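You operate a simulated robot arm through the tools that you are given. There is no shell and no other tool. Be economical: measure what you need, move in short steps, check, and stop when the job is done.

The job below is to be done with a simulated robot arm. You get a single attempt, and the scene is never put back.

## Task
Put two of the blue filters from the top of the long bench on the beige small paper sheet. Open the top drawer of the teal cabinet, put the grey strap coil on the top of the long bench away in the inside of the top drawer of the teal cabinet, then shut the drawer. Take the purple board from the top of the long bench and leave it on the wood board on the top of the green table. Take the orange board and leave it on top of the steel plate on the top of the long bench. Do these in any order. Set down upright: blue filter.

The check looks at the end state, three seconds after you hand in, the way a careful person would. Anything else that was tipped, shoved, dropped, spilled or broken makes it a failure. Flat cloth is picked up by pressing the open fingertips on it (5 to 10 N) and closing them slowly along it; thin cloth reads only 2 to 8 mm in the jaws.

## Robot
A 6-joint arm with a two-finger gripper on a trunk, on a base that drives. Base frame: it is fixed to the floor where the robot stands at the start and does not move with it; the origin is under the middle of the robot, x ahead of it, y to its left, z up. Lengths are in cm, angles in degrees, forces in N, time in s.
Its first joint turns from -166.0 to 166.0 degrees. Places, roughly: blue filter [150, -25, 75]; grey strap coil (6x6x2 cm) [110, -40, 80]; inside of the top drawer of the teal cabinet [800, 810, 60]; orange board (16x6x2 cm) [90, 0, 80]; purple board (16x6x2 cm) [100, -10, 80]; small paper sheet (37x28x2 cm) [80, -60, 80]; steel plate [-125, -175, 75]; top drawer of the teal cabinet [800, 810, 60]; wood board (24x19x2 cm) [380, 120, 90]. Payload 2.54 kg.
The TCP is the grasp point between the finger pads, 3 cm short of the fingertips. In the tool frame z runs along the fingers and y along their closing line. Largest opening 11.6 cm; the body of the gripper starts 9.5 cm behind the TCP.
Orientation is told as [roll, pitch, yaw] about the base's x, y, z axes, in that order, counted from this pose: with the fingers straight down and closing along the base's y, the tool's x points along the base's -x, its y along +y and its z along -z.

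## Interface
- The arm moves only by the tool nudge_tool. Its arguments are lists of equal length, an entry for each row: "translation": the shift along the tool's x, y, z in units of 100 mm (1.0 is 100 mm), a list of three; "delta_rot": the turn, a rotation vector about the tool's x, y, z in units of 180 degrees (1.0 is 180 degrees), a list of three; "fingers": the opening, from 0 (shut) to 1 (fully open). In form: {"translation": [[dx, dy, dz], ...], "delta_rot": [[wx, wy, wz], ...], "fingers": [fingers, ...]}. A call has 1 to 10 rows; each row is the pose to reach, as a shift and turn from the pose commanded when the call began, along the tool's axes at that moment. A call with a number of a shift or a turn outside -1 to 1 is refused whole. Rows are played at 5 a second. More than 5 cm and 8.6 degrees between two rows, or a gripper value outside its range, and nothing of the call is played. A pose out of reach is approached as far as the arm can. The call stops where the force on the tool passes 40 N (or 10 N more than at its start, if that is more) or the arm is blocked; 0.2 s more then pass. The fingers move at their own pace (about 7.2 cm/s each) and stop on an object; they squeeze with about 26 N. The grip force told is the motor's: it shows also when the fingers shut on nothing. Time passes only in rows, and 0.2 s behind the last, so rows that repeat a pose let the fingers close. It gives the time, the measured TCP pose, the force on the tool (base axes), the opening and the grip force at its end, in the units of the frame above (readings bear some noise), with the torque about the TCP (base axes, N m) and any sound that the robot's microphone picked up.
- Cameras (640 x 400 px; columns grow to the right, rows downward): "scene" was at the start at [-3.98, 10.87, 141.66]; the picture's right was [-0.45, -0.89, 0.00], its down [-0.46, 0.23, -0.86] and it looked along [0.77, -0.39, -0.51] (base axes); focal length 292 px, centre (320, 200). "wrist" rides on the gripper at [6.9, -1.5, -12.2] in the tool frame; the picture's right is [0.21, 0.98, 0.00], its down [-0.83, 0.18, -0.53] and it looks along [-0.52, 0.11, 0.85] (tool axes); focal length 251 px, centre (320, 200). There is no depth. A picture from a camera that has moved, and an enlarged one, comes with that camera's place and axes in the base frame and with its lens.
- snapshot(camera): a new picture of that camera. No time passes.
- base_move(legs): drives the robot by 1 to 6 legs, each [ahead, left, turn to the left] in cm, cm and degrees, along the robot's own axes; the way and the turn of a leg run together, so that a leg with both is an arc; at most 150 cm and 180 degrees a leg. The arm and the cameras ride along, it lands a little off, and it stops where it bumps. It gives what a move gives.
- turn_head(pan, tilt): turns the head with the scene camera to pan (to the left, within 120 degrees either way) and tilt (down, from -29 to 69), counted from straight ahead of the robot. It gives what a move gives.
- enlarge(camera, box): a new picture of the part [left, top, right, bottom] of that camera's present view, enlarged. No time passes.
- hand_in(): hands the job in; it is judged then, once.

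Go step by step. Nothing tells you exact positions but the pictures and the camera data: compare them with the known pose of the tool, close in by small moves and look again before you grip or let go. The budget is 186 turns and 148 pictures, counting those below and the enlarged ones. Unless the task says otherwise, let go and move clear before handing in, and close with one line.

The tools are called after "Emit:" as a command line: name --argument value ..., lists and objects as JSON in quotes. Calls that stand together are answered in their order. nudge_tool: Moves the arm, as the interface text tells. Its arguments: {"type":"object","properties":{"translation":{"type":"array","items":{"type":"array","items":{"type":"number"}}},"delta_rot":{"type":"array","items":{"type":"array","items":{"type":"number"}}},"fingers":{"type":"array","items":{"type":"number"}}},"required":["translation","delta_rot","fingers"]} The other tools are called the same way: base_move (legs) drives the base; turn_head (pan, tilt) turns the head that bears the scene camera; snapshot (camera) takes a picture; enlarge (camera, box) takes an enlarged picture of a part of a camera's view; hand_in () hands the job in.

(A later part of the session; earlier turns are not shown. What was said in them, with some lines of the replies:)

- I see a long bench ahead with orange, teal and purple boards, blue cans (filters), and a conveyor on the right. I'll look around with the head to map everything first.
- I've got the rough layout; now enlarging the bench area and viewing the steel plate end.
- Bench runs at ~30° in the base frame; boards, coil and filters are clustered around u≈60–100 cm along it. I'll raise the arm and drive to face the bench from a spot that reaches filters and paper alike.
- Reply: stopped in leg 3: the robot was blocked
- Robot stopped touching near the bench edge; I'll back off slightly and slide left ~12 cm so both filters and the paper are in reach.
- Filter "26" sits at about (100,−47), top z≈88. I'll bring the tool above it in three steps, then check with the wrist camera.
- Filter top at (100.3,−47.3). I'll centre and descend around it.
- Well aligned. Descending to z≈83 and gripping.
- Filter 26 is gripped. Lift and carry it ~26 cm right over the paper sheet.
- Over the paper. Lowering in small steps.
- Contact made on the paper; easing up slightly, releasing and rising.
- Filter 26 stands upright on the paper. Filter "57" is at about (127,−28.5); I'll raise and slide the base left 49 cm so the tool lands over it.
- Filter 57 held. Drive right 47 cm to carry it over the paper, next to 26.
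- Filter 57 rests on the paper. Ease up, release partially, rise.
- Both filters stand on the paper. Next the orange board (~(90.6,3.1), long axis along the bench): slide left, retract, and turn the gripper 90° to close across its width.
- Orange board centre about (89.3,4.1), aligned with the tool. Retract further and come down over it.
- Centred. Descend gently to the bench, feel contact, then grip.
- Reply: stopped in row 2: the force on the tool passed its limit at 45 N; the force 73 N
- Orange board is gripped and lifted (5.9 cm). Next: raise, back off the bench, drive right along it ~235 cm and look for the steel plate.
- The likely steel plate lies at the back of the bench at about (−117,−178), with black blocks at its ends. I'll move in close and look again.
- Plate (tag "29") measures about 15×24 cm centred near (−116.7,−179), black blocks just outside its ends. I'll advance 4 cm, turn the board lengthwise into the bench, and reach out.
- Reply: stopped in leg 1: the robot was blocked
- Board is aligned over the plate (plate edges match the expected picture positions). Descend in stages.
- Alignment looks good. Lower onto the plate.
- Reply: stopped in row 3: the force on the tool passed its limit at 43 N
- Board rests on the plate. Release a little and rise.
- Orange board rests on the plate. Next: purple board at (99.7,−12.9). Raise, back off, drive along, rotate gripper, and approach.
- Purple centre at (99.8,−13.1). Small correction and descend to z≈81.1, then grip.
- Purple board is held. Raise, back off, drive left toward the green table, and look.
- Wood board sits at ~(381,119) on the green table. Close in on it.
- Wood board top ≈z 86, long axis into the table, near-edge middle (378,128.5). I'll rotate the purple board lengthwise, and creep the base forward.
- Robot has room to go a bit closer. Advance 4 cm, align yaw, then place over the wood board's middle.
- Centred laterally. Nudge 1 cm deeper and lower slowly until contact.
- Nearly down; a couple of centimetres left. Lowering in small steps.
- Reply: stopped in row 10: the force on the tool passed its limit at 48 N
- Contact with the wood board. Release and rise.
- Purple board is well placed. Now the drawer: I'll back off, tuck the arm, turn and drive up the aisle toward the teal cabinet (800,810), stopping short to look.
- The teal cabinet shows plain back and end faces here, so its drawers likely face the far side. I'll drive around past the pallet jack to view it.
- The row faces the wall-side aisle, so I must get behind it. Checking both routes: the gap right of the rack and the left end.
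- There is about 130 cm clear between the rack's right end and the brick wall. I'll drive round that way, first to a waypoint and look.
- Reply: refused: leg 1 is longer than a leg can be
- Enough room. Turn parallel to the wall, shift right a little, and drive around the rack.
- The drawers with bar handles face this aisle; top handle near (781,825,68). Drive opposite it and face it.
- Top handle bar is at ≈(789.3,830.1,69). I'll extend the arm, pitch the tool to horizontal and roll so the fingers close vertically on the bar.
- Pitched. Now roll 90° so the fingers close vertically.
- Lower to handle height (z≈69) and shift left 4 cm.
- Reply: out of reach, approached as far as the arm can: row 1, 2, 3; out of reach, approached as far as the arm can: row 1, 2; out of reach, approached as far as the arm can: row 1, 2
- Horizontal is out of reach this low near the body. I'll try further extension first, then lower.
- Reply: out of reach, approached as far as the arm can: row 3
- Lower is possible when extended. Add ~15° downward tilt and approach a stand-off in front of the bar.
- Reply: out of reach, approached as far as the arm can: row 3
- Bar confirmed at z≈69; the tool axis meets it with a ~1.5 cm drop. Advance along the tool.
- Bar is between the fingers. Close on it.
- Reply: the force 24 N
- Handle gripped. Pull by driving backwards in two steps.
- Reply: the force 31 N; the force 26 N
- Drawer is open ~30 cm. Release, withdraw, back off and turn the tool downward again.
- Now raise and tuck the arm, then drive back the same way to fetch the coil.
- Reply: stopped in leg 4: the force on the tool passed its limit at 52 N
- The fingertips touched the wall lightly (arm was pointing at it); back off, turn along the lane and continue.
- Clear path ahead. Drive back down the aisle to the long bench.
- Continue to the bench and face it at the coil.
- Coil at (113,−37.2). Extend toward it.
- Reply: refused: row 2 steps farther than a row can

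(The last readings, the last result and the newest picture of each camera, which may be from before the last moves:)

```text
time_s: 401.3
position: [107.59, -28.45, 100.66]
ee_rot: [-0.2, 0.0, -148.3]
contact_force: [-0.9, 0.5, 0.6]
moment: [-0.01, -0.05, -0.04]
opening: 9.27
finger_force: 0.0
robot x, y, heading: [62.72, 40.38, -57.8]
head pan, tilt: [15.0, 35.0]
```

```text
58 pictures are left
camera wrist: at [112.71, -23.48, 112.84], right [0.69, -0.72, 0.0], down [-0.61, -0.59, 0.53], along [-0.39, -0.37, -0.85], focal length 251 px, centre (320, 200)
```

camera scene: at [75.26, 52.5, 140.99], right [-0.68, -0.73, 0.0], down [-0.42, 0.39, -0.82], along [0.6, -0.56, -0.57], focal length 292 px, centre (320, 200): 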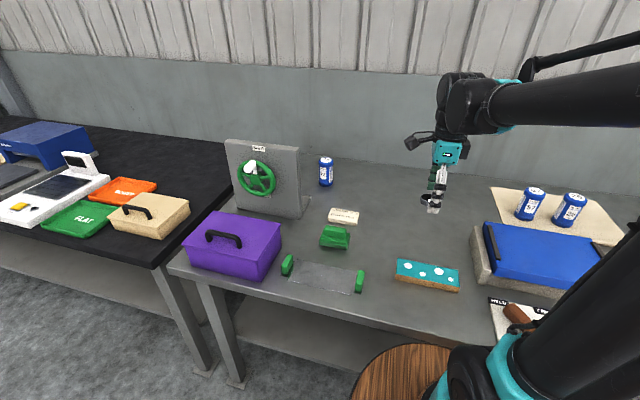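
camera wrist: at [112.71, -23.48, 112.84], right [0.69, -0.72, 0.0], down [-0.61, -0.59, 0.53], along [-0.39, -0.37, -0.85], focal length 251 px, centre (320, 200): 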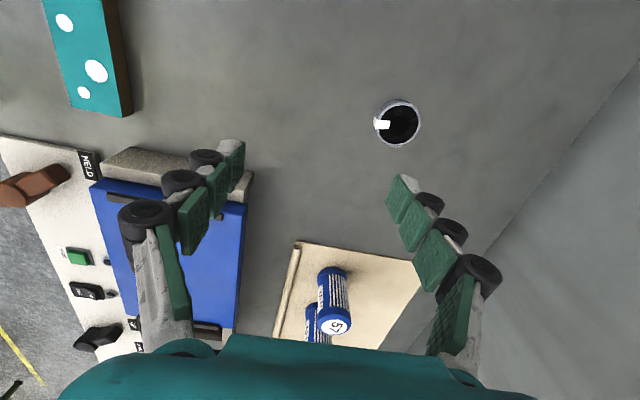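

Emit:
nudge_tool --translation '[[0, 0.4, 0.2], [0, 0.8, 0.4], [-0.01, 1.0, 0.75]]' --delta_rot '[[0, 0, 0], [0, 0, 0], [0, 0, 0]]' --fingers '[0.8, 0.8, 0.8]'

Emit:
snapshot --camera "wrist"

```text
time_s: 402.1
position: [112.34, -36.97, 92.95]
ee_rot: [-0.2, -0.1, -148.4]
contact_force: [-1.3, 0.6, 0.1]
moment: [-0.06, -0.03, -0.04]
opening: 9.28
finger_force: 0.1
robot x, y, heading: [62.57, 40.27, -57.5]
head pan, tilt: [15.0, 35.0]
```

```text
57 pictures are left
camera wrist: at [117.58, -32.03, 105.16], right [0.69, -0.72, 0.0], down [-0.61, -0.59, 0.53], along [-0.39, -0.37, -0.85], focal length 251 px, centre (320, 200)
```

wrist: 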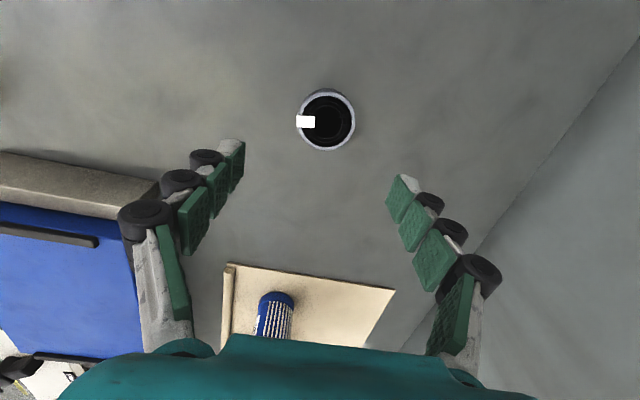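

Emit:
nudge_tool --translation '[[0.06, 0.05, 0.4], [0.06, 0.05, 0.8], [0.06, 0.05, 1.0]]' --delta_rot '[[0, 0, 0], [0, 0, 0], [0, 0, 0]]' --fingers '[0.8, 0.8, 0.8]'

Emit:
nudge_tool --translation '[[0, 0, 0.1], [0, 0, 0.2], [0, 0, 0.2], [0, 0, 0.2], [0, 0, 0.2], [0, 0, 0.2]]' --delta_rot '[[0, 0, 0], [0, 0, 0], [0, 0, 0], [0, 0, 0], [0, 0, 0], [0, 0, 0]]' --fingers '[0.8, 0.8, 0.6, 0.45, 0.3, 0.3]'

Emit:
snapshot --camera "wrist"

```text
time_s: 402.9
position: [113.32, -36.99, 82.86]
ee_rot: [-0.2, -0.1, -148.4]
contact_force: [-0.6, 0.4, 0.8]
moment: [-0.03, -0.01, 0.04]
opening: 9.27
finger_force: 0.1
robot x, y, heading: [62.67, 40.32, -57.8]
head pan, tilt: [15.0, 35.0]
```

```text
time_s: 404.3
position: [113.46, -36.86, 80.9]
ee_rot: [-0.3, -0.1, -148.4]
contact_force: [0.1, -0.4, 1.5]
moment: [0.04, 0.04, 0.02]
opening: 5.64
finger_force: 26.0
robot x, y, heading: [62.3, 40.44, -57.9]
head pan, tilt: [15.0, 35.0]
```

```text
56 pictures are left
camera wrist: at [118.59, -32.04, 93.16], right [0.69, -0.72, 0.0], down [-0.61, -0.59, 0.53], along [-0.39, -0.37, -0.85], focal length 251 px, centre (320, 200)
```

wrist: 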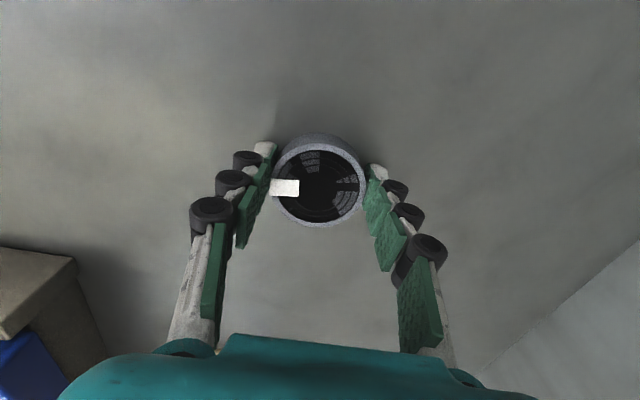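

Coil gripped. Lift and tuck the arm.

Emit:
nudge_tool --translation '[[0, 0, -0.4], [0, 0, -0.8], [0, 0, -1.0]]' --delta_rot '[[0, 0, 0], [0, 0, 0], [0, 0, 0]]' --fingers '[0, 0, 0]'

Emit:
nudge_tool --translation '[[0, -0.2, -0.4], [0, -0.5, -0.7], [0, -0.9, -0.9], [0, -1.0, -1.0]]' --delta_rot '[[0, 0, 0], [0, 0, 0], [0, 0, 0], [0, 0, 0]]' --fingers '[0, 0, 0, 0]'

Emit:
nudge_tool --translation '[[0, -0.4, 0], [0, -0.8, 0], [0, -1.0, 0]]' --delta_rot '[[0, 0, 0], [0, 0, 0], [0, 0, 0]]' --fingers '[0, 0, 0]'

Emit:
nudge_tool --translation '[[0, -0.4, 0], [0, -0.8, 0], [0, -1.0, 0]]' --delta_rot '[[0, 0, 0], [0, 0, 0], [0, 0, 0]]' --fingers '[0, 0, 0]'

Emit:
snapshot --camera "wrist"

Emit:
snapshot --camera "scene"

```text
time_s: 405.1
position: [113.36, -37.1, 90.96]
ee_rot: [-0.2, -0.1, -148.3]
contact_force: [0.6, 0.3, -1.1]
moment: [0.02, 0.0, 0.03]
opening: 5.66
finger_force: 25.8
robot x, y, heading: [62.87, 40.49, -57.9]
head pan, tilt: [15.0, 35.0]
```

```text
time_s: 406.1
position: [108.35, -28.67, 101.08]
ee_rot: [-0.2, -0.1, -148.4]
contact_force: [0.1, 0.4, -0.1]
moment: [-0.01, 0.02, 0.01]
opening: 5.64
finger_force: 26.1
robot x, y, heading: [62.08, 40.62, -57.8]
head pan, tilt: [15.0, 35.0]
```

```text
time_s: 406.9
position: [102.93, -20.05, 101.0]
ee_rot: [-0.2, 0.0, -148.5]
contact_force: [0.2, -0.1, -1.0]
moment: [0.02, 0.01, -0.01]
opening: 5.64
finger_force: 26.1
robot x, y, heading: [62.54, 40.54, -57.8]
head pan, tilt: [15.0, 35.0]
```

```text
time_s: 407.7
position: [97.77, -11.39, 100.97]
ee_rot: [-0.2, -0.1, -148.5]
contact_force: [-0.2, -0.1, -0.7]
moment: [0.01, 0.03, 0.01]
opening: 5.65
finger_force: 25.8
robot x, y, heading: [62.68, 40.21, -57.9]
head pan, tilt: [15.0, 35.0]
```

```text
55 pictures are left
camera wrist: at [102.89, -6.51, 113.25], right [0.69, -0.72, 0.0], down [-0.61, -0.59, 0.53], along [-0.39, -0.37, -0.85], focal length 251 px, centre (320, 200)
```

wrist: 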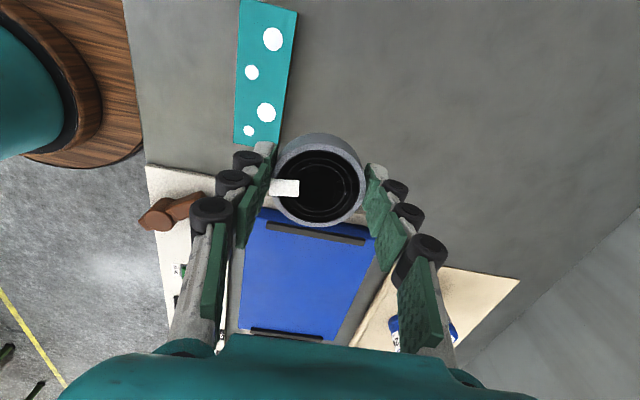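

```text
54 pictures are left
camera scene: at [75.28, 52.49, 140.99], right [-0.68, -0.73, 0.0], down [-0.42, 0.39, -0.82], along [0.6, -0.56, -0.57], focal length 292 px, centre (320, 200)
```

scene: 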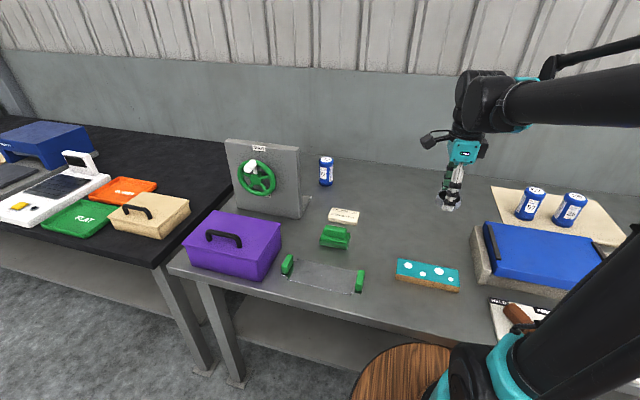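

Coil secured; drive back to the cabinet along the known route.

Emit:
base_move --legs '[[-62, 0, 0], [0, 0, 92.3], [106, 0, 0], [106, 0, 0], [104, 0, 0], [0, 0, -9]]'

Emit:
base_move --legs '[[140, 0, 0], [140, 0, 0]]'

Emit:
turn_head --pan 0 --tilt 15

Emit:
snapshot --camera "scene"

```text
time_s: 430.8
position: [343.83, 300.95, 101.02]
ee_rot: [-0.2, 0.0, -64.8]
contact_force: [0.8, -0.2, -1.1]
moment: [-0.05, 0.03, -0.02]
opening: 5.63
finger_force: 25.8
robot x, y, heading: [288.35, 271.61, 25.6]
head pan, tilt: [15.0, 35.0]
```

```text
time_s: 444.2
position: [593.35, 419.18, 100.99]
ee_rot: [-0.1, -0.1, -65.2]
contact_force: [-0.4, 0.4, -0.3]
moment: [-0.02, -0.02, 0.02]
opening: 5.59
finger_force: 26.2
robot x, y, heading: [537.45, 390.46, 25.5]
head pan, tilt: [15.0, 35.0]
```

```text
time_s: 445.0
position: [593.23, 419.23, 101.01]
ee_rot: [-0.2, -0.1, -65.3]
contact_force: [-0.8, -0.3, -0.8]
moment: [0.01, 0.03, 0.02]
opening: 5.59
finger_force: 25.8
robot x, y, heading: [537.82, 390.21, 25.5]
head pan, tilt: [0.0, 15.0]
```

```text
53 pictures are left
camera scene: at [528.82, 402.67, 144.18], right [0.43, -0.9, 0.0], down [-0.23, -0.11, -0.97], along [0.87, 0.41, -0.26], focal length 292 px, centre (320, 200)
```

scene: 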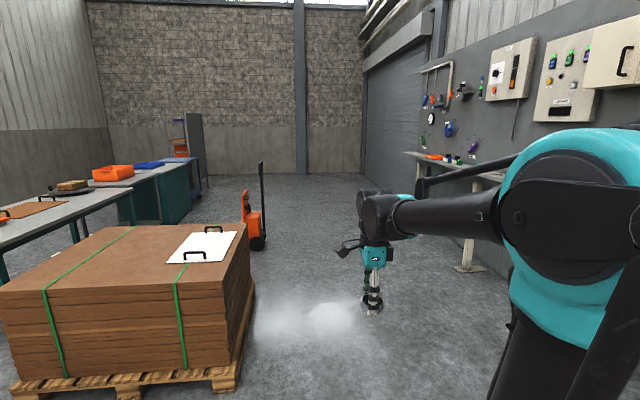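

Emit:
base_move --legs '[[105, 0, 0], [105, 0, 0], [104, 0, 0], [0, 0, 28.1], [112, 0, 0], [112, 0, 0]]'

Emit:
snapshot --camera "scene"

```text
time_s: 472.4
position: [987.31, 758.54, 101.06]
ee_rot: [-0.2, 0.0, -36.3]
contact_force: [-0.8, 0.2, -0.3]
moment: [0.0, -0.01, -0.01]
opening: 5.54
finger_force: 26.3
robot x, y, heading: [952.66, 706.22, 54.5]
head pan, tilt: [0.0, 15.0]
```

```text
52 pictures are left
camera scene: at [938.95, 712.86, 144.19], right [0.81, -0.58, 0.0], down [-0.15, -0.21, -0.97], along [0.56, 0.79, -0.26], focal length 292 px, centre (320, 200)
```

scene: 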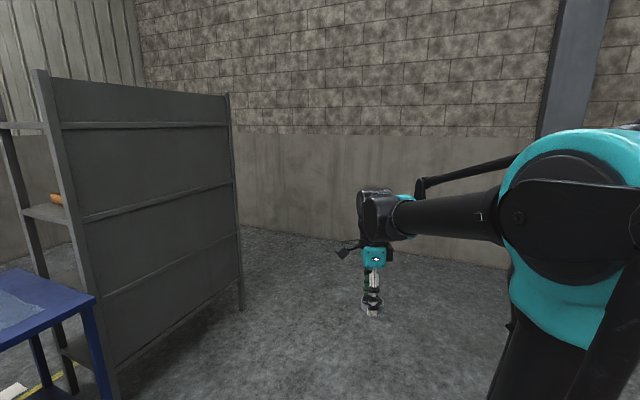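

Emit:
base_move --legs '[[111, 0, 0], [110, 0, 0], [0, 0, 65.5], [0, -33, 0], [110, 0, 0], [108, 0, 0]]'

Emit:
base_move --legs '[[0, 0, 92]]'

Emit:
snapshot --camera "scene"

```text
time_s: 498.4
position: [961.4, 1141.27, 101.08]
ee_rot: [-0.2, -0.1, 31.3]
contact_force: [-0.1, -0.1, -0.7]
moment: [0.0, 0.01, -0.03]
opening: 5.55
finger_force: 26.1
robot x, y, heading: [996.13, 1088.98, 122.0]
head pan, tilt: [0.0, 15.0]
```

```text
time_s: 502.7
position: [946.11, 1051.92, 100.97]
ee_rot: [-0.1, -0.1, 124.0]
contact_force: [0.6, -0.4, -0.1]
moment: [0.0, -0.02, 0.01]
opening: 5.52
finger_force: 25.9
robot x, y, heading: [996.32, 1089.53, -145.3]
head pan, tilt: [0.0, 15.0]
```

```text
51 pictures are left
camera scene: at [1007.01, 1078.45, 144.19], right [-0.57, 0.82, 0.0], down [0.21, 0.15, -0.97], along [-0.79, -0.55, -0.26], focal length 292 px, centre (320, 200)
```

scene: 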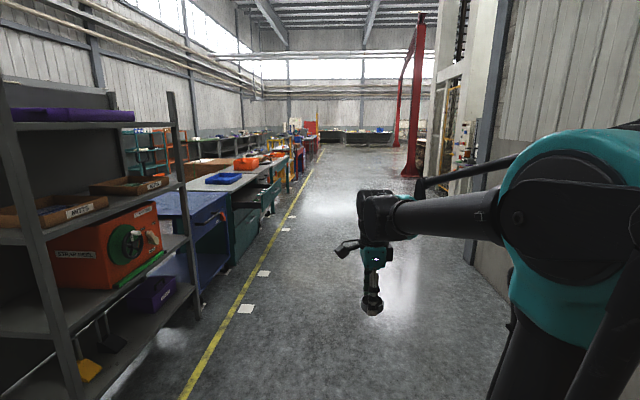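

Emit:
base_move --legs '[[105, 0, 0], [105, 0, 0], [104, 0, 0], [0, 0, 88.3]]'

Emit:
turn_head --pan 15 --tilt 35

Emit:
snapshot --camera "scene"

Emit:
snapshot --camera "wrist"

```text
time_s: 522.0
position: [775.1, 860.87, 100.93]
ee_rot: [-0.2, 0.0, -144.8]
contact_force: [0.2, -0.1, -1.0]
moment: [-0.01, 0.01, 0.0]
opening: 5.54
finger_force: 26.5
robot x, y, heading: [736.74, 910.71, -54.1]
head pan, tilt: [0.0, 15.0]
```

```text
time_s: 522.8
position: [775.16, 860.86, 100.88]
ee_rot: [-0.3, -0.1, -144.8]
contact_force: [0.2, 0.3, 0.2]
moment: [0.01, 0.0, -0.01]
opening: 5.53
finger_force: 25.9
robot x, y, heading: [736.92, 910.16, -54.3]
head pan, tilt: [15.0, 35.0]
```

```text
50 pictures are left
camera scene: at [748.68, 923.25, 140.99], right [-0.63, -0.77, 0.0], down [-0.44, 0.36, -0.82], along [0.63, -0.52, -0.57], focal length 292 px, centre (320, 200)
```

scene: 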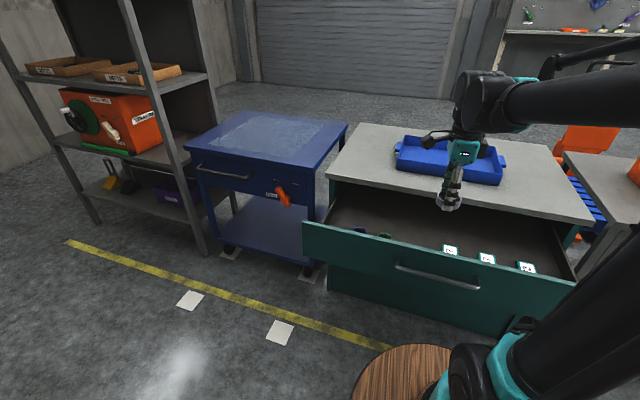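

```text
49 pictures are left
camera wrist: at [779.96, 866.09, 113.26], right [0.74, -0.68, 0.0], down [-0.57, -0.62, 0.53], along [-0.36, -0.39, -0.85], focal length 251 px, centre (320, 200)
```

wrist: 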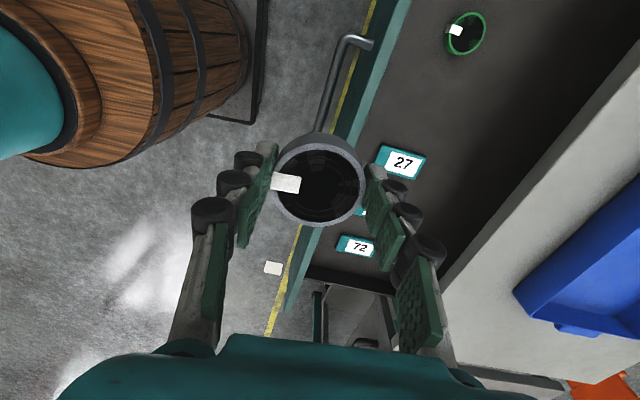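

The drawer holds a green coil and number cards; there is free floor at ≈(788,844.5), floor z≈65. Extend over it.

Emit:
nudge_tool --translation '[[0.06, 0.45, 0], [0.06, 0.9, 0], [0.06, 1.0, 0]]' --delta_rot '[[0, 0, 0], [0, 0, 0], [0, 0, 0]]' --fingers '[0, 0, 0]'

Emit:
nudge_tool --translation '[[0.06, 0.4, 0.1], [0.06, 0.8, 0.3], [0.06, 1.09, 0.6]]' --delta_rot '[[0, 0, 0], [0, 0, 0], [0, 0, 0]]' --fingers '[0, 0, 0]'

Emit:
snapshot --camera "wrist"

Emit:
snapshot --camera "scene"

```text
time_s: 523.6
position: [781.15, 852.91, 100.86]
ee_rot: [-0.2, -0.1, -144.8]
contact_force: [-0.5, 0.8, -0.1]
moment: [0.02, -0.02, -0.01]
opening: 5.52
finger_force: 26.0
robot x, y, heading: [736.97, 910.26, -54.2]
head pan, tilt: [15.0, 35.0]
```

```text
refused: 1.09 is not a number from -1 to 1
```

```text
48 pictures are left
camera wrist: at [786.16, 858.17, 113.16], right [0.74, -0.68, 0.0], down [-0.57, -0.62, 0.53], along [-0.36, -0.39, -0.85], focal length 251 px, centre (320, 200)
```

wrist: 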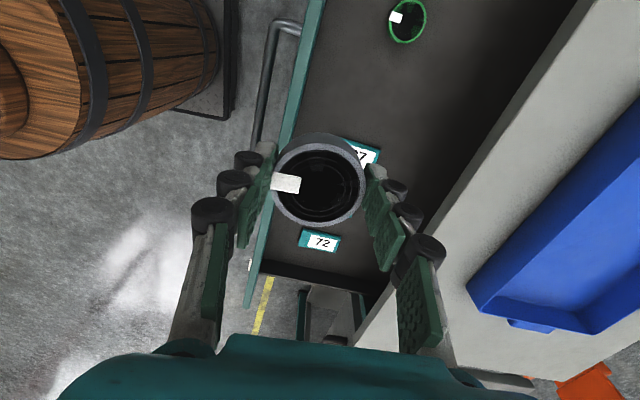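

```text
47 pictures are left
camera scene: at [748.67, 923.27, 140.99], right [-0.63, -0.77, 0.0], down [-0.44, 0.36, -0.82], along [0.63, -0.52, -0.57], focal length 292 px, centre (320, 200)
```

scene: 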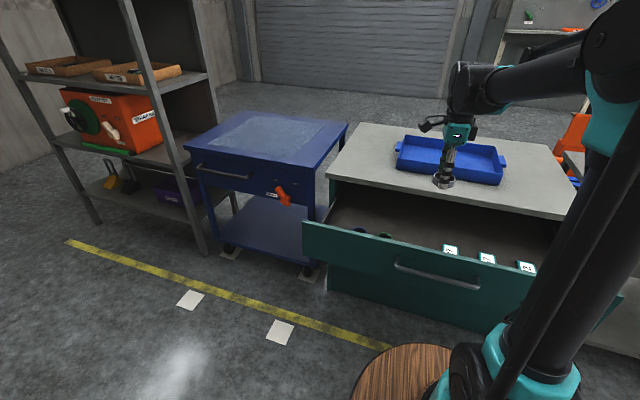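

Emit:
nudge_tool --translation '[[0.05, 0.4, 0.1], [0.09, 0.8, 0.3], [0.09, 1.0, 0.7]]' --delta_rot '[[0, 0, 0], [0, 0, 0], [0, 0, 0]]' --fingers '[0, 0, 0]'

Emit:
nudge_tool --translation '[[0, 0.05, 0.4], [0, 0.05, 0.8], [0, 0.05, 1.0]]' --delta_rot '[[0, 0, 0], [0, 0, 0], [0, 0, 0]]' --fingers '[0, 0, 0]'

Emit:
snapshot --camera "wrist"

Emit:
snapshot --camera "scene"

```text
time_s: 524.4
position: [787.8, 845.39, 93.94]
ee_rot: [-0.3, -0.1, -144.9]
contact_force: [-1.3, 0.2, -0.3]
moment: [-0.04, -0.03, 0.03]
opening: 5.54
finger_force: 26.2
robot x, y, heading: [736.56, 910.54, -54.2]
head pan, tilt: [15.0, 35.0]
```

```text
time_s: 525.2
position: [788.12, 844.83, 83.82]
ee_rot: [-0.3, 0.0, -144.9]
contact_force: [-0.8, 0.8, 0.0]
moment: [0.0, 0.0, -0.04]
opening: 5.55
finger_force: 26.2
robot x, y, heading: [736.49, 910.28, -54.1]
head pan, tilt: [15.0, 35.0]
```

```text
46 pictures are left
camera wrist: at [792.94, 850.15, 96.09], right [0.74, -0.68, 0.0], down [-0.57, -0.62, 0.53], along [-0.36, -0.39, -0.85], focal length 251 px, centre (320, 200)
```

wrist: 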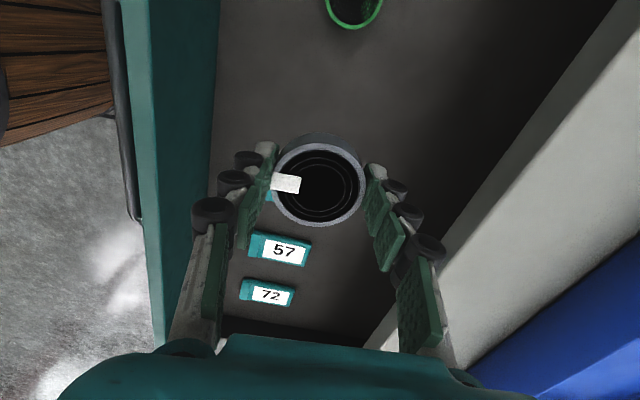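

```text
45 pictures are left
camera scene: at [748.68, 923.26, 140.99], right [-0.63, -0.77, 0.0], down [-0.44, 0.36, -0.82], along [0.63, -0.52, -0.57], focal length 292 px, centre (320, 200)
```

scene: 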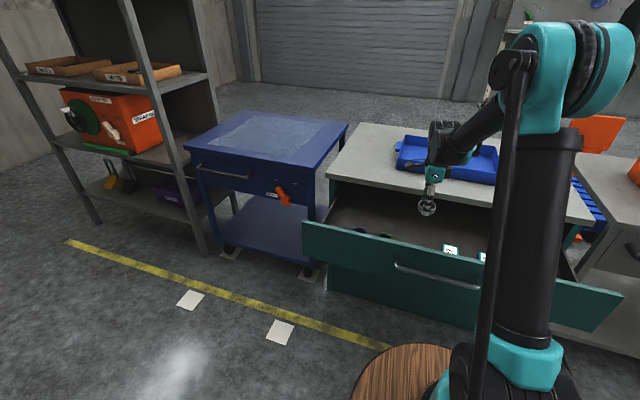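

Clear spot between green coil and card 27. Lower the coil.

Emit:
nudge_tool --translation '[[0.07, 0, 0.4], [0.07, 0, 0.8], [0.07, 0, 1.0]]' --delta_rot '[[0, 0, 0], [0, 0, 0], [0, 0, 0]]' --fingers '[0, 0, 0]'

Emit:
snapshot --camera "wrist"

Emit:
enlarge --camera "scene" --box '[330, 130, 530, 280]'

```text
time_s: 526.0
position: [788.4, 845.3, 73.99]
ee_rot: [-0.2, -0.1, -144.8]
contact_force: [0.6, 0.1, 0.0]
moment: [0.0, -0.03, -0.02]
opening: 5.54
finger_force: 26.3
robot x, y, heading: [737.18, 910.76, -54.3]
head pan, tilt: [15.0, 35.0]
```

```text
44 pictures are left
camera wrist: at [793.34, 850.5, 86.18], right [0.74, -0.67, 0.0], down [-0.57, -0.63, 0.53], along [-0.36, -0.39, -0.85], focal length 251 px, centre (320, 200)
```

wrist: 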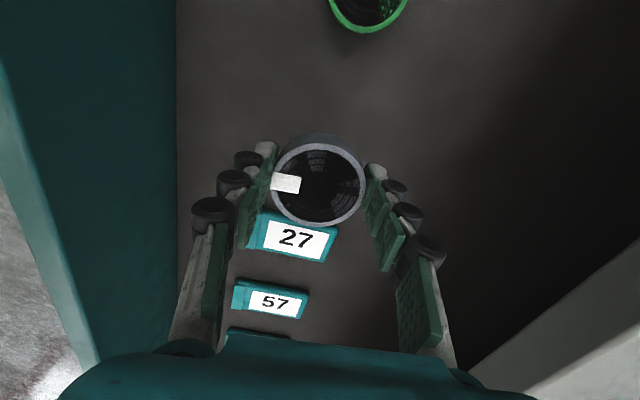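

```text
2.67 times, centred on (430, 205) of scene
camera zoom: at [748.68, 923.26, 140.99], right [-0.63, -0.77, 0.0], down [-0.44, 0.36, -0.82], along [0.63, -0.52, -0.57], focal length 778 px, centre (27, 187)
```

zoom: 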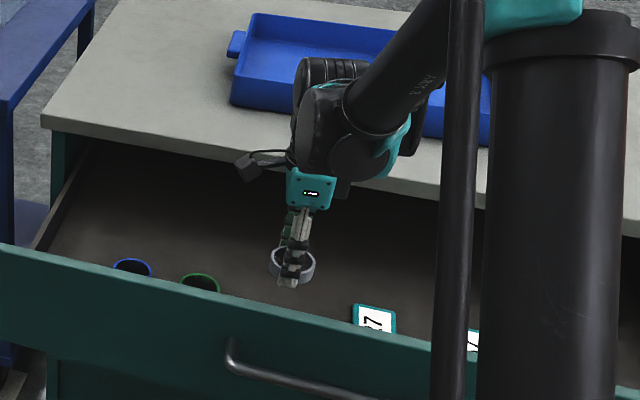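

Emit:
nudge_tool --translation '[[0, 0, 0.15], [0, 0, 0.25], [0, 0, 0.32], [0, 0, 0.38], [0, 0, 0.43], [0, 0, 0.47], [0, 0, 0.51], [0, 0, 0.55], [0, 0, 0.58], [0, 0, 0.61]]' --delta_rot '[[0, 0, 0], [0, 0, 0], [0, 0, 0], [0, 0, 0], [0, 0, 0], [0, 0, 0], [0, 0, 0], [0, 0, 0], [0, 0, 0], [0, 0, 0]]' --fingers '[0, 0, 0, 0, 0, 0, 0, 0, 0, 0]'

Emit:
snapshot --camera "wrist"

```text
time_s: 528.2
position: [788.61, 845.45, 67.77]
ee_rot: [-0.2, -0.2, -144.8]
contact_force: [0.0, 0.1, -0.3]
moment: [0.05, 0.03, 0.03]
opening: 5.54
finger_force: 25.4
robot x, y, heading: [736.6, 909.94, -54.2]
head pan, tilt: [15.0, 35.0]
```

```text
42 pictures are left
camera wrist: at [793.48, 850.72, 80.08], right [0.74, -0.68, 0.0], down [-0.57, -0.63, 0.53], along [-0.36, -0.39, -0.85], focal length 251 px, centre (320, 200)
```

wrist: 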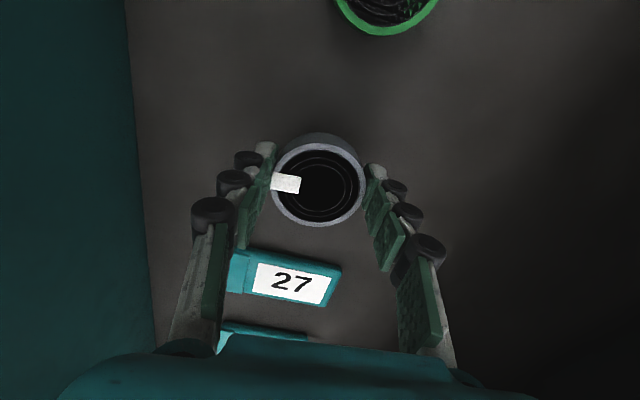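

Emit:
nudge_tool --translation '[[0, 0, 0.04], [0, 0, 0.08], [0, 0, 0.11], [0, 0, 0.14], [0, 0, 0.17], [0, 0, 0.2], [0, 0, 0.23], [0, 0, 0.26], [0, 0, 0.29], [0, 0, 0.32]]' --delta_rot '[[0, 0, 0], [0, 0, 0], [0, 0, 0], [0, 0, 0], [0, 0, 0], [0, 0, 0], [0, 0, 0], [0, 0, 0], [0, 0, 0], [0, 0, 0]]' --fingers '[0, 0, 0, 0, 0, 0, 0, 0, 0, 0]'

Emit:
snapshot --camera "wrist"

```text
time_s: 530.1
position: [788.64, 845.34, 65.3]
ee_rot: [-0.1, 0.0, -144.8]
contact_force: [-0.6, -0.2, 25.1]
moment: [-0.32, -0.24, 0.0]
opening: 5.54
finger_force: 25.9
robot x, y, heading: [736.69, 910.38, -54.2]
head pan, tilt: [15.0, 35.0]
stopped in row 9: the force on the tool passed its limit at 52 N (the readings are from after the stop); the commanded pose is now the measured one
```

```text
41 pictures are left
camera wrist: at [793.44, 850.66, 77.6], right [0.74, -0.67, 0.0], down [-0.57, -0.62, 0.54], along [-0.36, -0.39, -0.84], focal length 251 px, centre (320, 200)
```

wrist: 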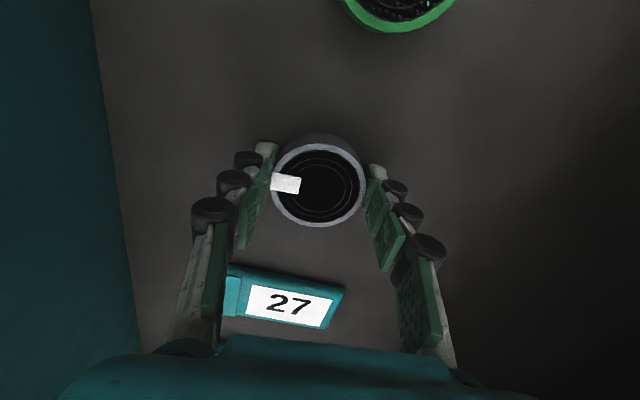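

Contact with the drawer floor. Release gently and rise.

Emit:
nudge_tool --translation '[[0, 0, -0.03], [0, 0, -0.03], [0, 0, -0.03]]' --delta_rot '[[0, 0, 0], [0, 0, 0], [0, 0, 0]]' --fingers '[0.52, 0.62, 0.7]'

Emit:
nudge_tool --translation '[[0, 0, -0.4], [0, 0, -0.8], [0, 0, -1.0]]' --delta_rot '[[0, 0, 0], [0, 0, 0], [0, 0, 0]]' --fingers '[0.7, 0.7, 0.7]'

Emit:
nudge_tool --translation '[[0, 0, -0.4], [0, 0, -0.8], [0, 0, -1.0]]' --delta_rot '[[0, 0, 0], [0, 0, 0], [0, 0, 0]]' --fingers '[0.7, 0.7, 0.7]'

Emit:
snapshot --camera "wrist"

```text
time_s: 530.9
position: [788.65, 845.46, 65.45]
ee_rot: [-0.2, -0.2, -144.8]
contact_force: [-0.2, 0.9, -0.9]
moment: [0.01, 0.0, 0.01]
opening: 8.11
finger_force: 0.1
robot x, y, heading: [736.55, 910.69, -53.8]
head pan, tilt: [15.0, 35.0]
```

```text
time_s: 531.7
position: [788.63, 845.45, 75.57]
ee_rot: [-0.2, 0.0, -144.7]
contact_force: [0.5, 0.2, -0.3]
moment: [0.02, 0.03, 0.01]
opening: 8.15
finger_force: 0.1
robot x, y, heading: [736.77, 910.07, -54.2]
head pan, tilt: [15.0, 35.0]
```

```text
time_s: 532.5
position: [788.85, 845.44, 85.54]
ee_rot: [-0.3, -0.1, -144.8]
contact_force: [1.0, 0.5, 0.0]
moment: [0.0, 0.03, 0.03]
opening: 8.14
finger_force: 0.1
robot x, y, heading: [736.73, 910.39, -54.1]
head pan, tilt: [15.0, 35.0]
```

```text
40 pictures are left
camera wrist: at [793.69, 850.66, 97.8], right [0.74, -0.68, 0.0], down [-0.57, -0.62, 0.53], along [-0.36, -0.39, -0.84], focal length 251 px, centre (320, 200)
```

wrist: 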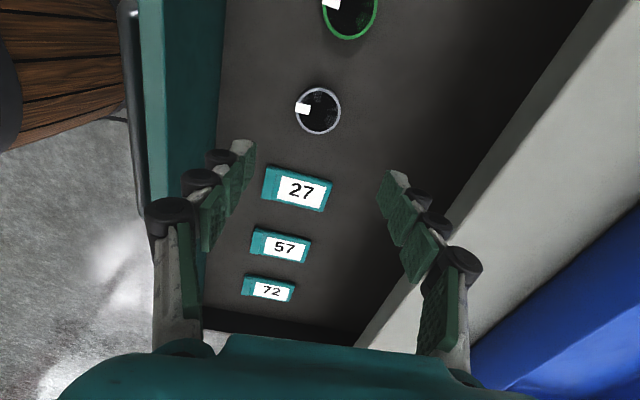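

Coil lies in the drawer. Now close it: raise, back the base off 30 cm, close the fingers, lower to z≈75.5 and push the drawer face above the bar.

Emit:
nudge_tool --translation '[[0, 0, -0.5], [0, 0, -0.9]]' --delta_rot '[[0, 0, 0], [0, 0, 0]]' --fingers '[0.3, 0]'

Emit:
base_move --legs '[[-31, 0, 0], [0, 0, -3]]'

Emit:
nudge_tool --translation '[[0, 0, 0.4], [0, 0, 0.8], [0, 0, 1.0]]' --delta_rot '[[0, 0, 0], [0, 0, 0], [0, 0, 0]]' --fingers '[0, 0, 0]'

Emit:
snapshot --camera "wrist"

Emit:
snapshot --camera "scene"

```text
time_s: 533.1
position: [788.67, 845.56, 94.28]
ee_rot: [-0.3, -0.1, -144.7]
contact_force: [0.4, -0.3, -0.2]
moment: [0.0, 0.06, 0.01]
opening: 0.61
finger_force: 2.4
robot x, y, heading: [737.13, 910.39, -54.1]
head pan, tilt: [15.0, 35.0]
```

```text
time_s: 535.6
position: [767.4, 867.85, 94.25]
ee_rot: [-0.2, -0.1, -147.7]
contact_force: [0.0, 0.2, 0.3]
moment: [-0.02, -0.01, -0.02]
opening: 0.0
finger_force: 26.3
robot x, y, heading: [718.51, 935.63, -57.2]
head pan, tilt: [15.0, 35.0]
```

```text
time_s: 536.4
position: [767.29, 867.63, 84.36]
ee_rot: [-0.2, -0.1, -147.9]
contact_force: [-0.4, 0.7, -0.1]
moment: [-0.01, -0.01, 0.02]
opening: 0.0
finger_force: 25.5
robot x, y, heading: [718.71, 935.53, -57.2]
head pan, tilt: [15.0, 35.0]
```

```text
39 pictures are left
camera wrist: at [772.44, 872.69, 96.57], right [0.7, -0.71, 0.0], down [-0.6, -0.59, 0.53], along [-0.38, -0.37, -0.84], focal length 251 px, centre (320, 200)
```

wrist: 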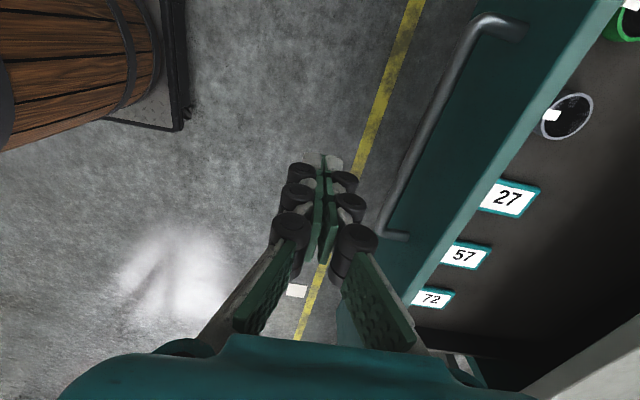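

```text
38 pictures are left
camera scene: at [731.33, 947.53, 140.99], right [-0.67, -0.74, 0.0], down [-0.43, 0.38, -0.82], along [0.61, -0.55, -0.57], focal length 292 px, centre (320, 200)
```

scene: 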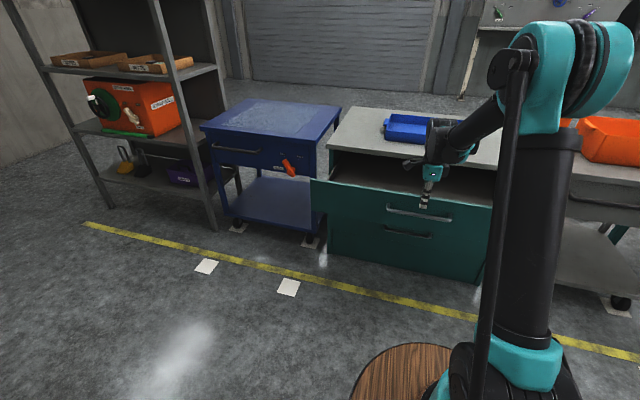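

Emit:
nudge_tool --translation '[[0, 0, 0.4], [0, 0, 0.8], [0, 0, 0.95]]' --delta_rot '[[0, 0, 0], [0, 0, 0], [0, 0, 0]]' --fingers '[0, 0, 0]'

Emit:
base_move --legs '[[12, 0, 0]]'

Emit:
snapshot --camera "wrist"

Emit:
enlarge --camera "scene" --box '[300, 110, 520, 260]'

```text
time_s: 537.2
position: [767.41, 867.8, 74.73]
ee_rot: [-0.2, -0.1, -147.8]
contact_force: [-0.1, 0.0, -0.2]
moment: [0.01, 0.02, -0.01]
opening: 0.0
finger_force: 26.1
robot x, y, heading: [719.14, 935.31, -57.2]
head pan, tilt: [15.0, 35.0]
```

```text
time_s: 538.4
position: [774.0, 857.7, 74.68]
ee_rot: [-0.2, -0.1, -147.7]
contact_force: [0.0, -0.2, -0.1]
moment: [0.0, -0.01, 0.0]
opening: 0.01
finger_force: 26.1
robot x, y, heading: [725.11, 924.98, -56.8]
head pan, tilt: [15.0, 35.0]
```

```text
37 pictures are left
camera wrist: at [779.08, 862.61, 87.04], right [0.7, -0.71, 0.0], down [-0.6, -0.59, 0.53], along [-0.38, -0.37, -0.84], focal length 251 px, centre (320, 200)
```

wrist: 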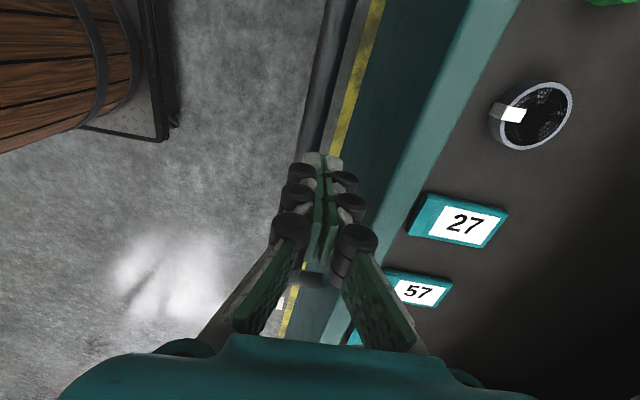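

```text
2.67 times, centred on (410, 185) of scene
camera zoom: at [737.91, 937.34, 140.99], right [-0.67, -0.74, 0.0], down [-0.43, 0.38, -0.82], along [0.61, -0.55, -0.57], focal length 778 px, centre (80, 240)
```

zoom: 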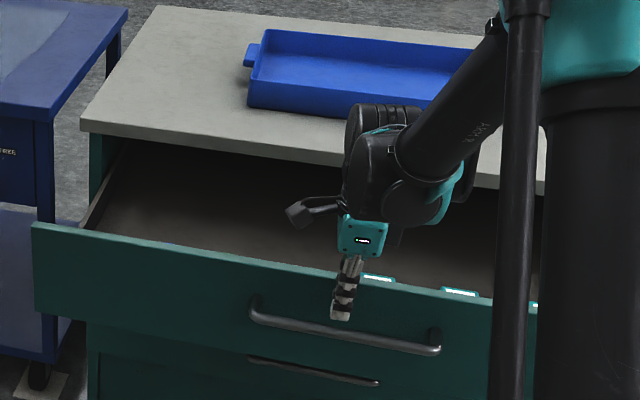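

Fingertips sit in front of the face above the bar. Push forward.

Emit:
base_move --legs '[[20, 0, 0]]'

Emit:
enlarge --camera "scene" --box '[300, 110, 520, 260]'

```text
time_s: 540.0
position: [784.44, 840.77, 74.9]
ee_rot: [-0.1, -0.1, -148.0]
contact_force: [0.5, 0.1, -0.1]
moment: [-0.01, 0.01, -0.02]
opening: 0.0
finger_force: 26.3
robot x, y, heading: [736.04, 908.6, -57.5]
head pan, tilt: [15.0, 35.0]
```

```text
2.67 times, centred on (410, 185) of scene
camera zoom: at [748.72, 920.58, 140.99], right [-0.67, -0.74, 0.0], down [-0.42, 0.39, -0.82], along [0.61, -0.55, -0.57], focal length 778 px, centre (80, 240)
```

zoom: 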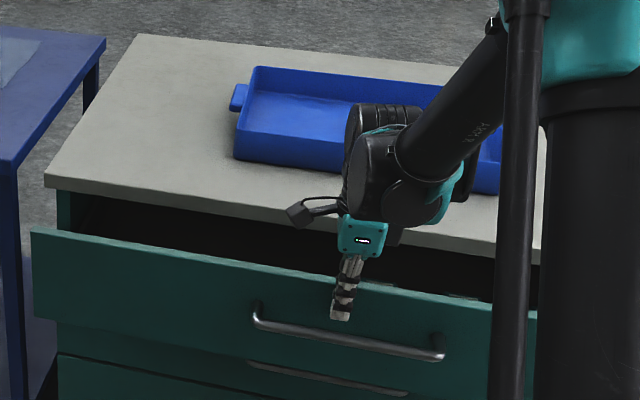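

Emit:
base_move --legs '[[9, 0, 0]]'

Emit:
enlarge --camera "scene" --box '[300, 110, 520, 260]'

Emit:
snapshot --camera "wrist"

```text
time_s: 541.1
position: [789.49, 833.34, 74.83]
ee_rot: [-0.2, -0.1, -147.8]
contact_force: [0.3, -0.1, -0.2]
moment: [-0.02, 0.05, 0.0]
opening: 0.0
finger_force: 26.3
robot x, y, heading: [740.91, 900.99, -57.1]
head pan, tilt: [15.0, 35.0]
```

```text
2.67 times, centred on (410, 185) of scene
camera zoom: at [753.56, 913.03, 140.99], right [-0.67, -0.74, 0.0], down [-0.42, 0.39, -0.82], along [0.61, -0.55, -0.57], focal length 778 px, centre (80, 240)
```

zoom: 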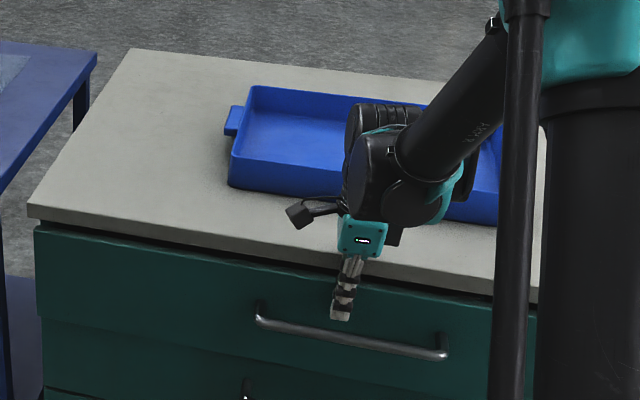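

```text
33 pictures are left
camera wrist: at [794.55, 838.2, 87.03], right [0.7, -0.71, 0.0], down [-0.6, -0.59, 0.53], along [-0.38, -0.37, -0.84], focal length 251 px, centre (320, 200)
```

wrist: 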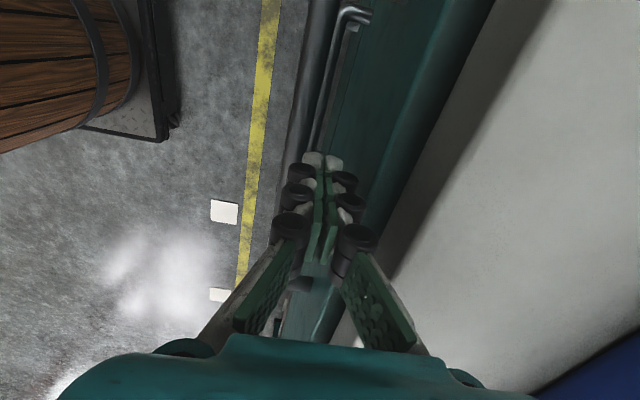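

Emit:
base_move --legs '[[3, 0, 0]]'

Emit:
base_move --legs '[[3, 0, 0]]'

Emit:
snapshot --camera "wrist"

Emit:
enlarge --camera "scene" --box '[270, 110, 490, 260]'

```text
time_s: 541.9
position: [790.13, 832.41, 74.92]
ee_rot: [-0.9, -0.2, -147.9]
contact_force: [-3.9, 4.6, 4.0]
moment: [-0.33, -0.22, 0.0]
opening: 0.01
finger_force: 26.3
robot x, y, heading: [742.12, 899.51, -57.3]
head pan, tilt: [15.0, 35.0]
stopped in leg 1: the force on the tool passed its limit at 75 N (the readings are from after the stop); the commanded pose is now the measured one
```

```text
time_s: 542.7
position: [790.03, 832.32, 74.83]
ee_rot: [-1.3, -0.2, -147.7]
contact_force: [-5.0, 5.5, 6.2]
moment: [-0.4, -0.31, -0.01]
opening: 0.0
finger_force: 26.0
robot x, y, heading: [742.07, 899.24, -57.3]
head pan, tilt: [15.0, 35.0]
stopped in leg 1: the force on the tool passed its limit at 69 N (the readings are from after the stop); the commanded pose is now the measured one
```

```text
32 pictures are left
camera wrist: at [795.24, 837.16, 87.05], right [0.7, -0.71, -0.02], down [-0.59, -0.6, 0.53], along [-0.39, -0.36, -0.85], focal length 251 px, centre (320, 200)
```

wrist: 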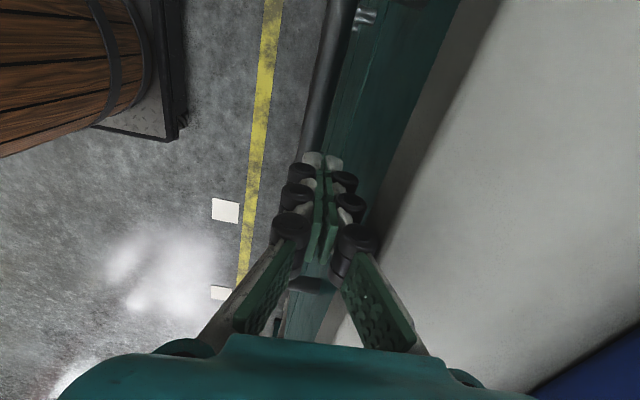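

```text
2.67 times, centred on (380, 185) of scene
camera zoom: at [754.67, 911.28, 140.99], right [-0.67, -0.74, 0.0], down [-0.42, 0.39, -0.82], along [0.61, -0.55, -0.57], focal length 778 px, centre (160, 240)
```

zoom: 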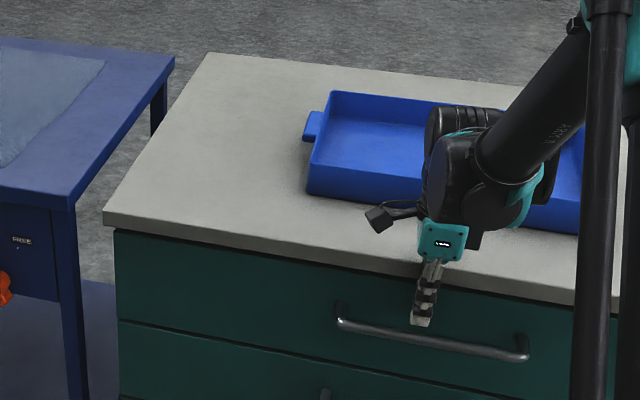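

Strong contact — either shut or against the counter lip. Back off and look.

Emit:
base_move --legs '[[-20, 0, 0]]'

Emit:
turn_head --pan 22 --tilt 35

Emit:
enlarge --camera "scene" --box '[280, 110, 500, 260]'

Emit:
snapshot --camera "wrist"

```text
time_s: 544.2
position: [779.19, 849.22, 74.72]
ee_rot: [-1.4, -0.2, -147.8]
contact_force: [-0.2, 0.2, 0.5]
moment: [0.01, -0.02, 0.01]
opening: 0.02
finger_force: 26.3
robot x, y, heading: [731.64, 916.15, -57.2]
head pan, tilt: [15.0, 35.0]
```

```text
time_s: 544.9
position: [779.18, 849.09, 74.73]
ee_rot: [-1.2, -0.2, -147.8]
contact_force: [0.0, -0.3, -0.4]
moment: [0.04, -0.02, 0.03]
opening: 0.02
finger_force: 25.7
robot x, y, heading: [731.24, 915.41, -57.1]
head pan, tilt: [22.0, 35.0]
```

```text
2.67 times, centred on (390, 185) of scene
camera zoom: at [744.55, 928.9, 140.99], right [-0.58, -0.82, 0.0], down [-0.47, 0.33, -0.82], along [0.67, -0.47, -0.57], focal length 778 px, centre (133, 240)
```

zoom: 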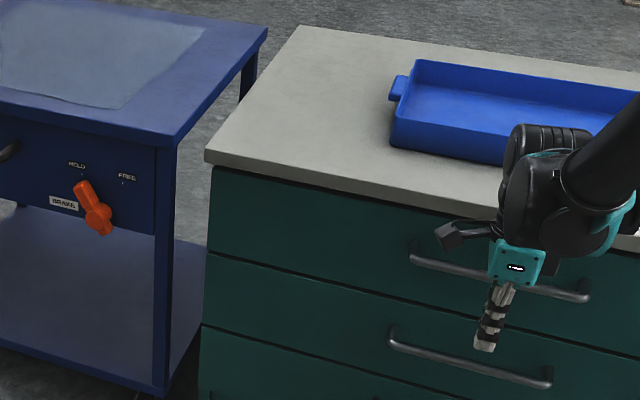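

```text
29 pictures are left
camera wrist: at [784.45, 853.92, 87.01], right [0.7, -0.71, -0.02], down [-0.59, -0.6, 0.53], along [-0.39, -0.36, -0.85], focal length 251 px, centre (320, 200)
```

wrist: 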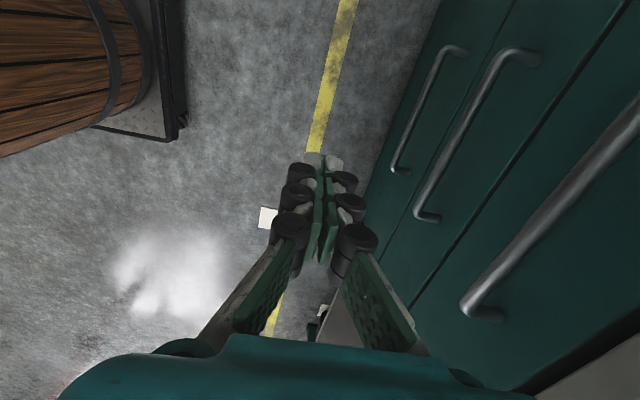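

Emit:
enlarge --camera "wrist" --box '[340, 0, 640, 400]'

Emit:
enlarge --camera "scene" --box '[340, 150, 430, 240]'

```text
1.00 times, centred on (490, 200) of wrist (not enlarged: the box is as wide or as high as the picture)
camera zoom: at [784.45, 853.92, 87.01], right [0.7, -0.71, -0.02], down [-0.59, -0.6, 0.53], along [-0.39, -0.36, -0.85], focal length 251 px, centre (150, 200)
```

zoom: 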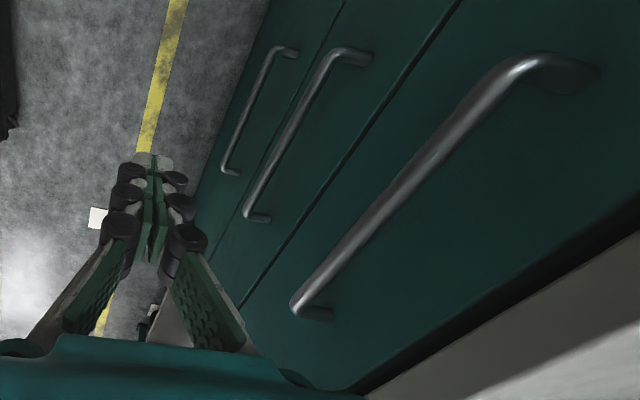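

```text
4.44 times, centred on (385, 195) of scene
camera zoom: at [744.55, 928.9, 140.99], right [-0.58, -0.82, 0.0], down [-0.47, 0.33, -0.82], along [0.67, -0.47, -0.57], focal length 1296 px, centre (31, 222)
```

zoom: 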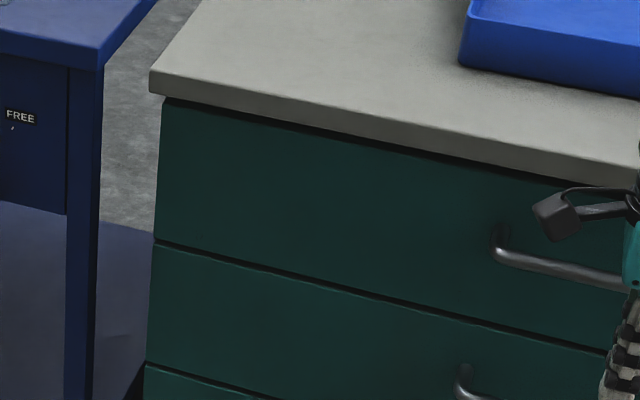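

The top drawer face is flush with the others, so it is shut. I'll move the arm clear and hand in.

Emit:
base_move --legs '[[-30, 0, 0]]'

Emit:
nudge_tool --translation '[[0, 0, -0.5], [0, 0, -1.0]]' --delta_rot '[[0, 0, 0], [0, 0, 0]]' --fingers '[0.3, 0.5]'

Emit:
snapshot --camera "scene"

```text
time_s: 547.0
position: [762.82, 874.76, 74.76]
ee_rot: [-1.4, -0.2, -147.6]
contact_force: [-0.4, -0.3, -0.2]
moment: [-0.02, -0.03, -0.01]
opening: 0.01
finger_force: 26.1
robot x, y, heading: [714.84, 941.16, -57.1]
head pan, tilt: [22.0, 35.0]
```

```text
time_s: 547.6
position: [763.12, 874.72, 84.65]
ee_rot: [-1.3, -0.1, -147.7]
contact_force: [1.1, -0.5, 0.3]
moment: [0.01, 0.0, -0.03]
opening: 5.81
finger_force: 0.2
robot x, y, heading: [715.04, 941.39, -57.1]
head pan, tilt: [22.0, 35.0]
```

```text
26 pictures are left
camera scene: at [728.1, 954.43, 140.99], right [-0.58, -0.82, 0.0], down [-0.47, 0.33, -0.82], along [0.67, -0.47, -0.57], focal length 292 px, centre (320, 200)
```

scene: 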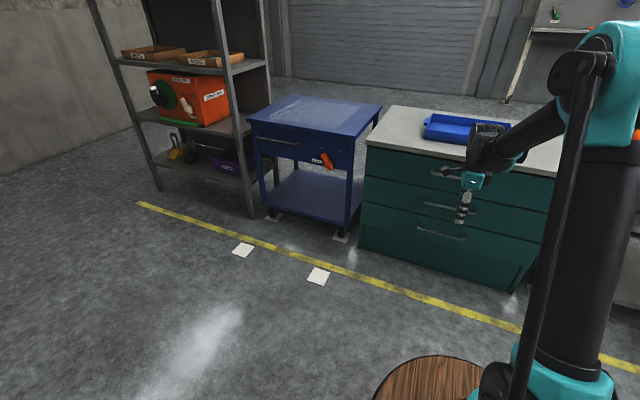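

The drawer is shut and the arm is clear; every part of the job is in place, so I'm handing it in.

Emit:
hand_in

```text
The job is handed in.
```

All four parts are done and handed in: filters 26 and 57 stand upright on the paper sheet, the coil is in the shut top drawer, the purple board is on the wood board, and the orange board is on the steel plate; the fingertips touched the brick wall once while driving, with no damage seen.
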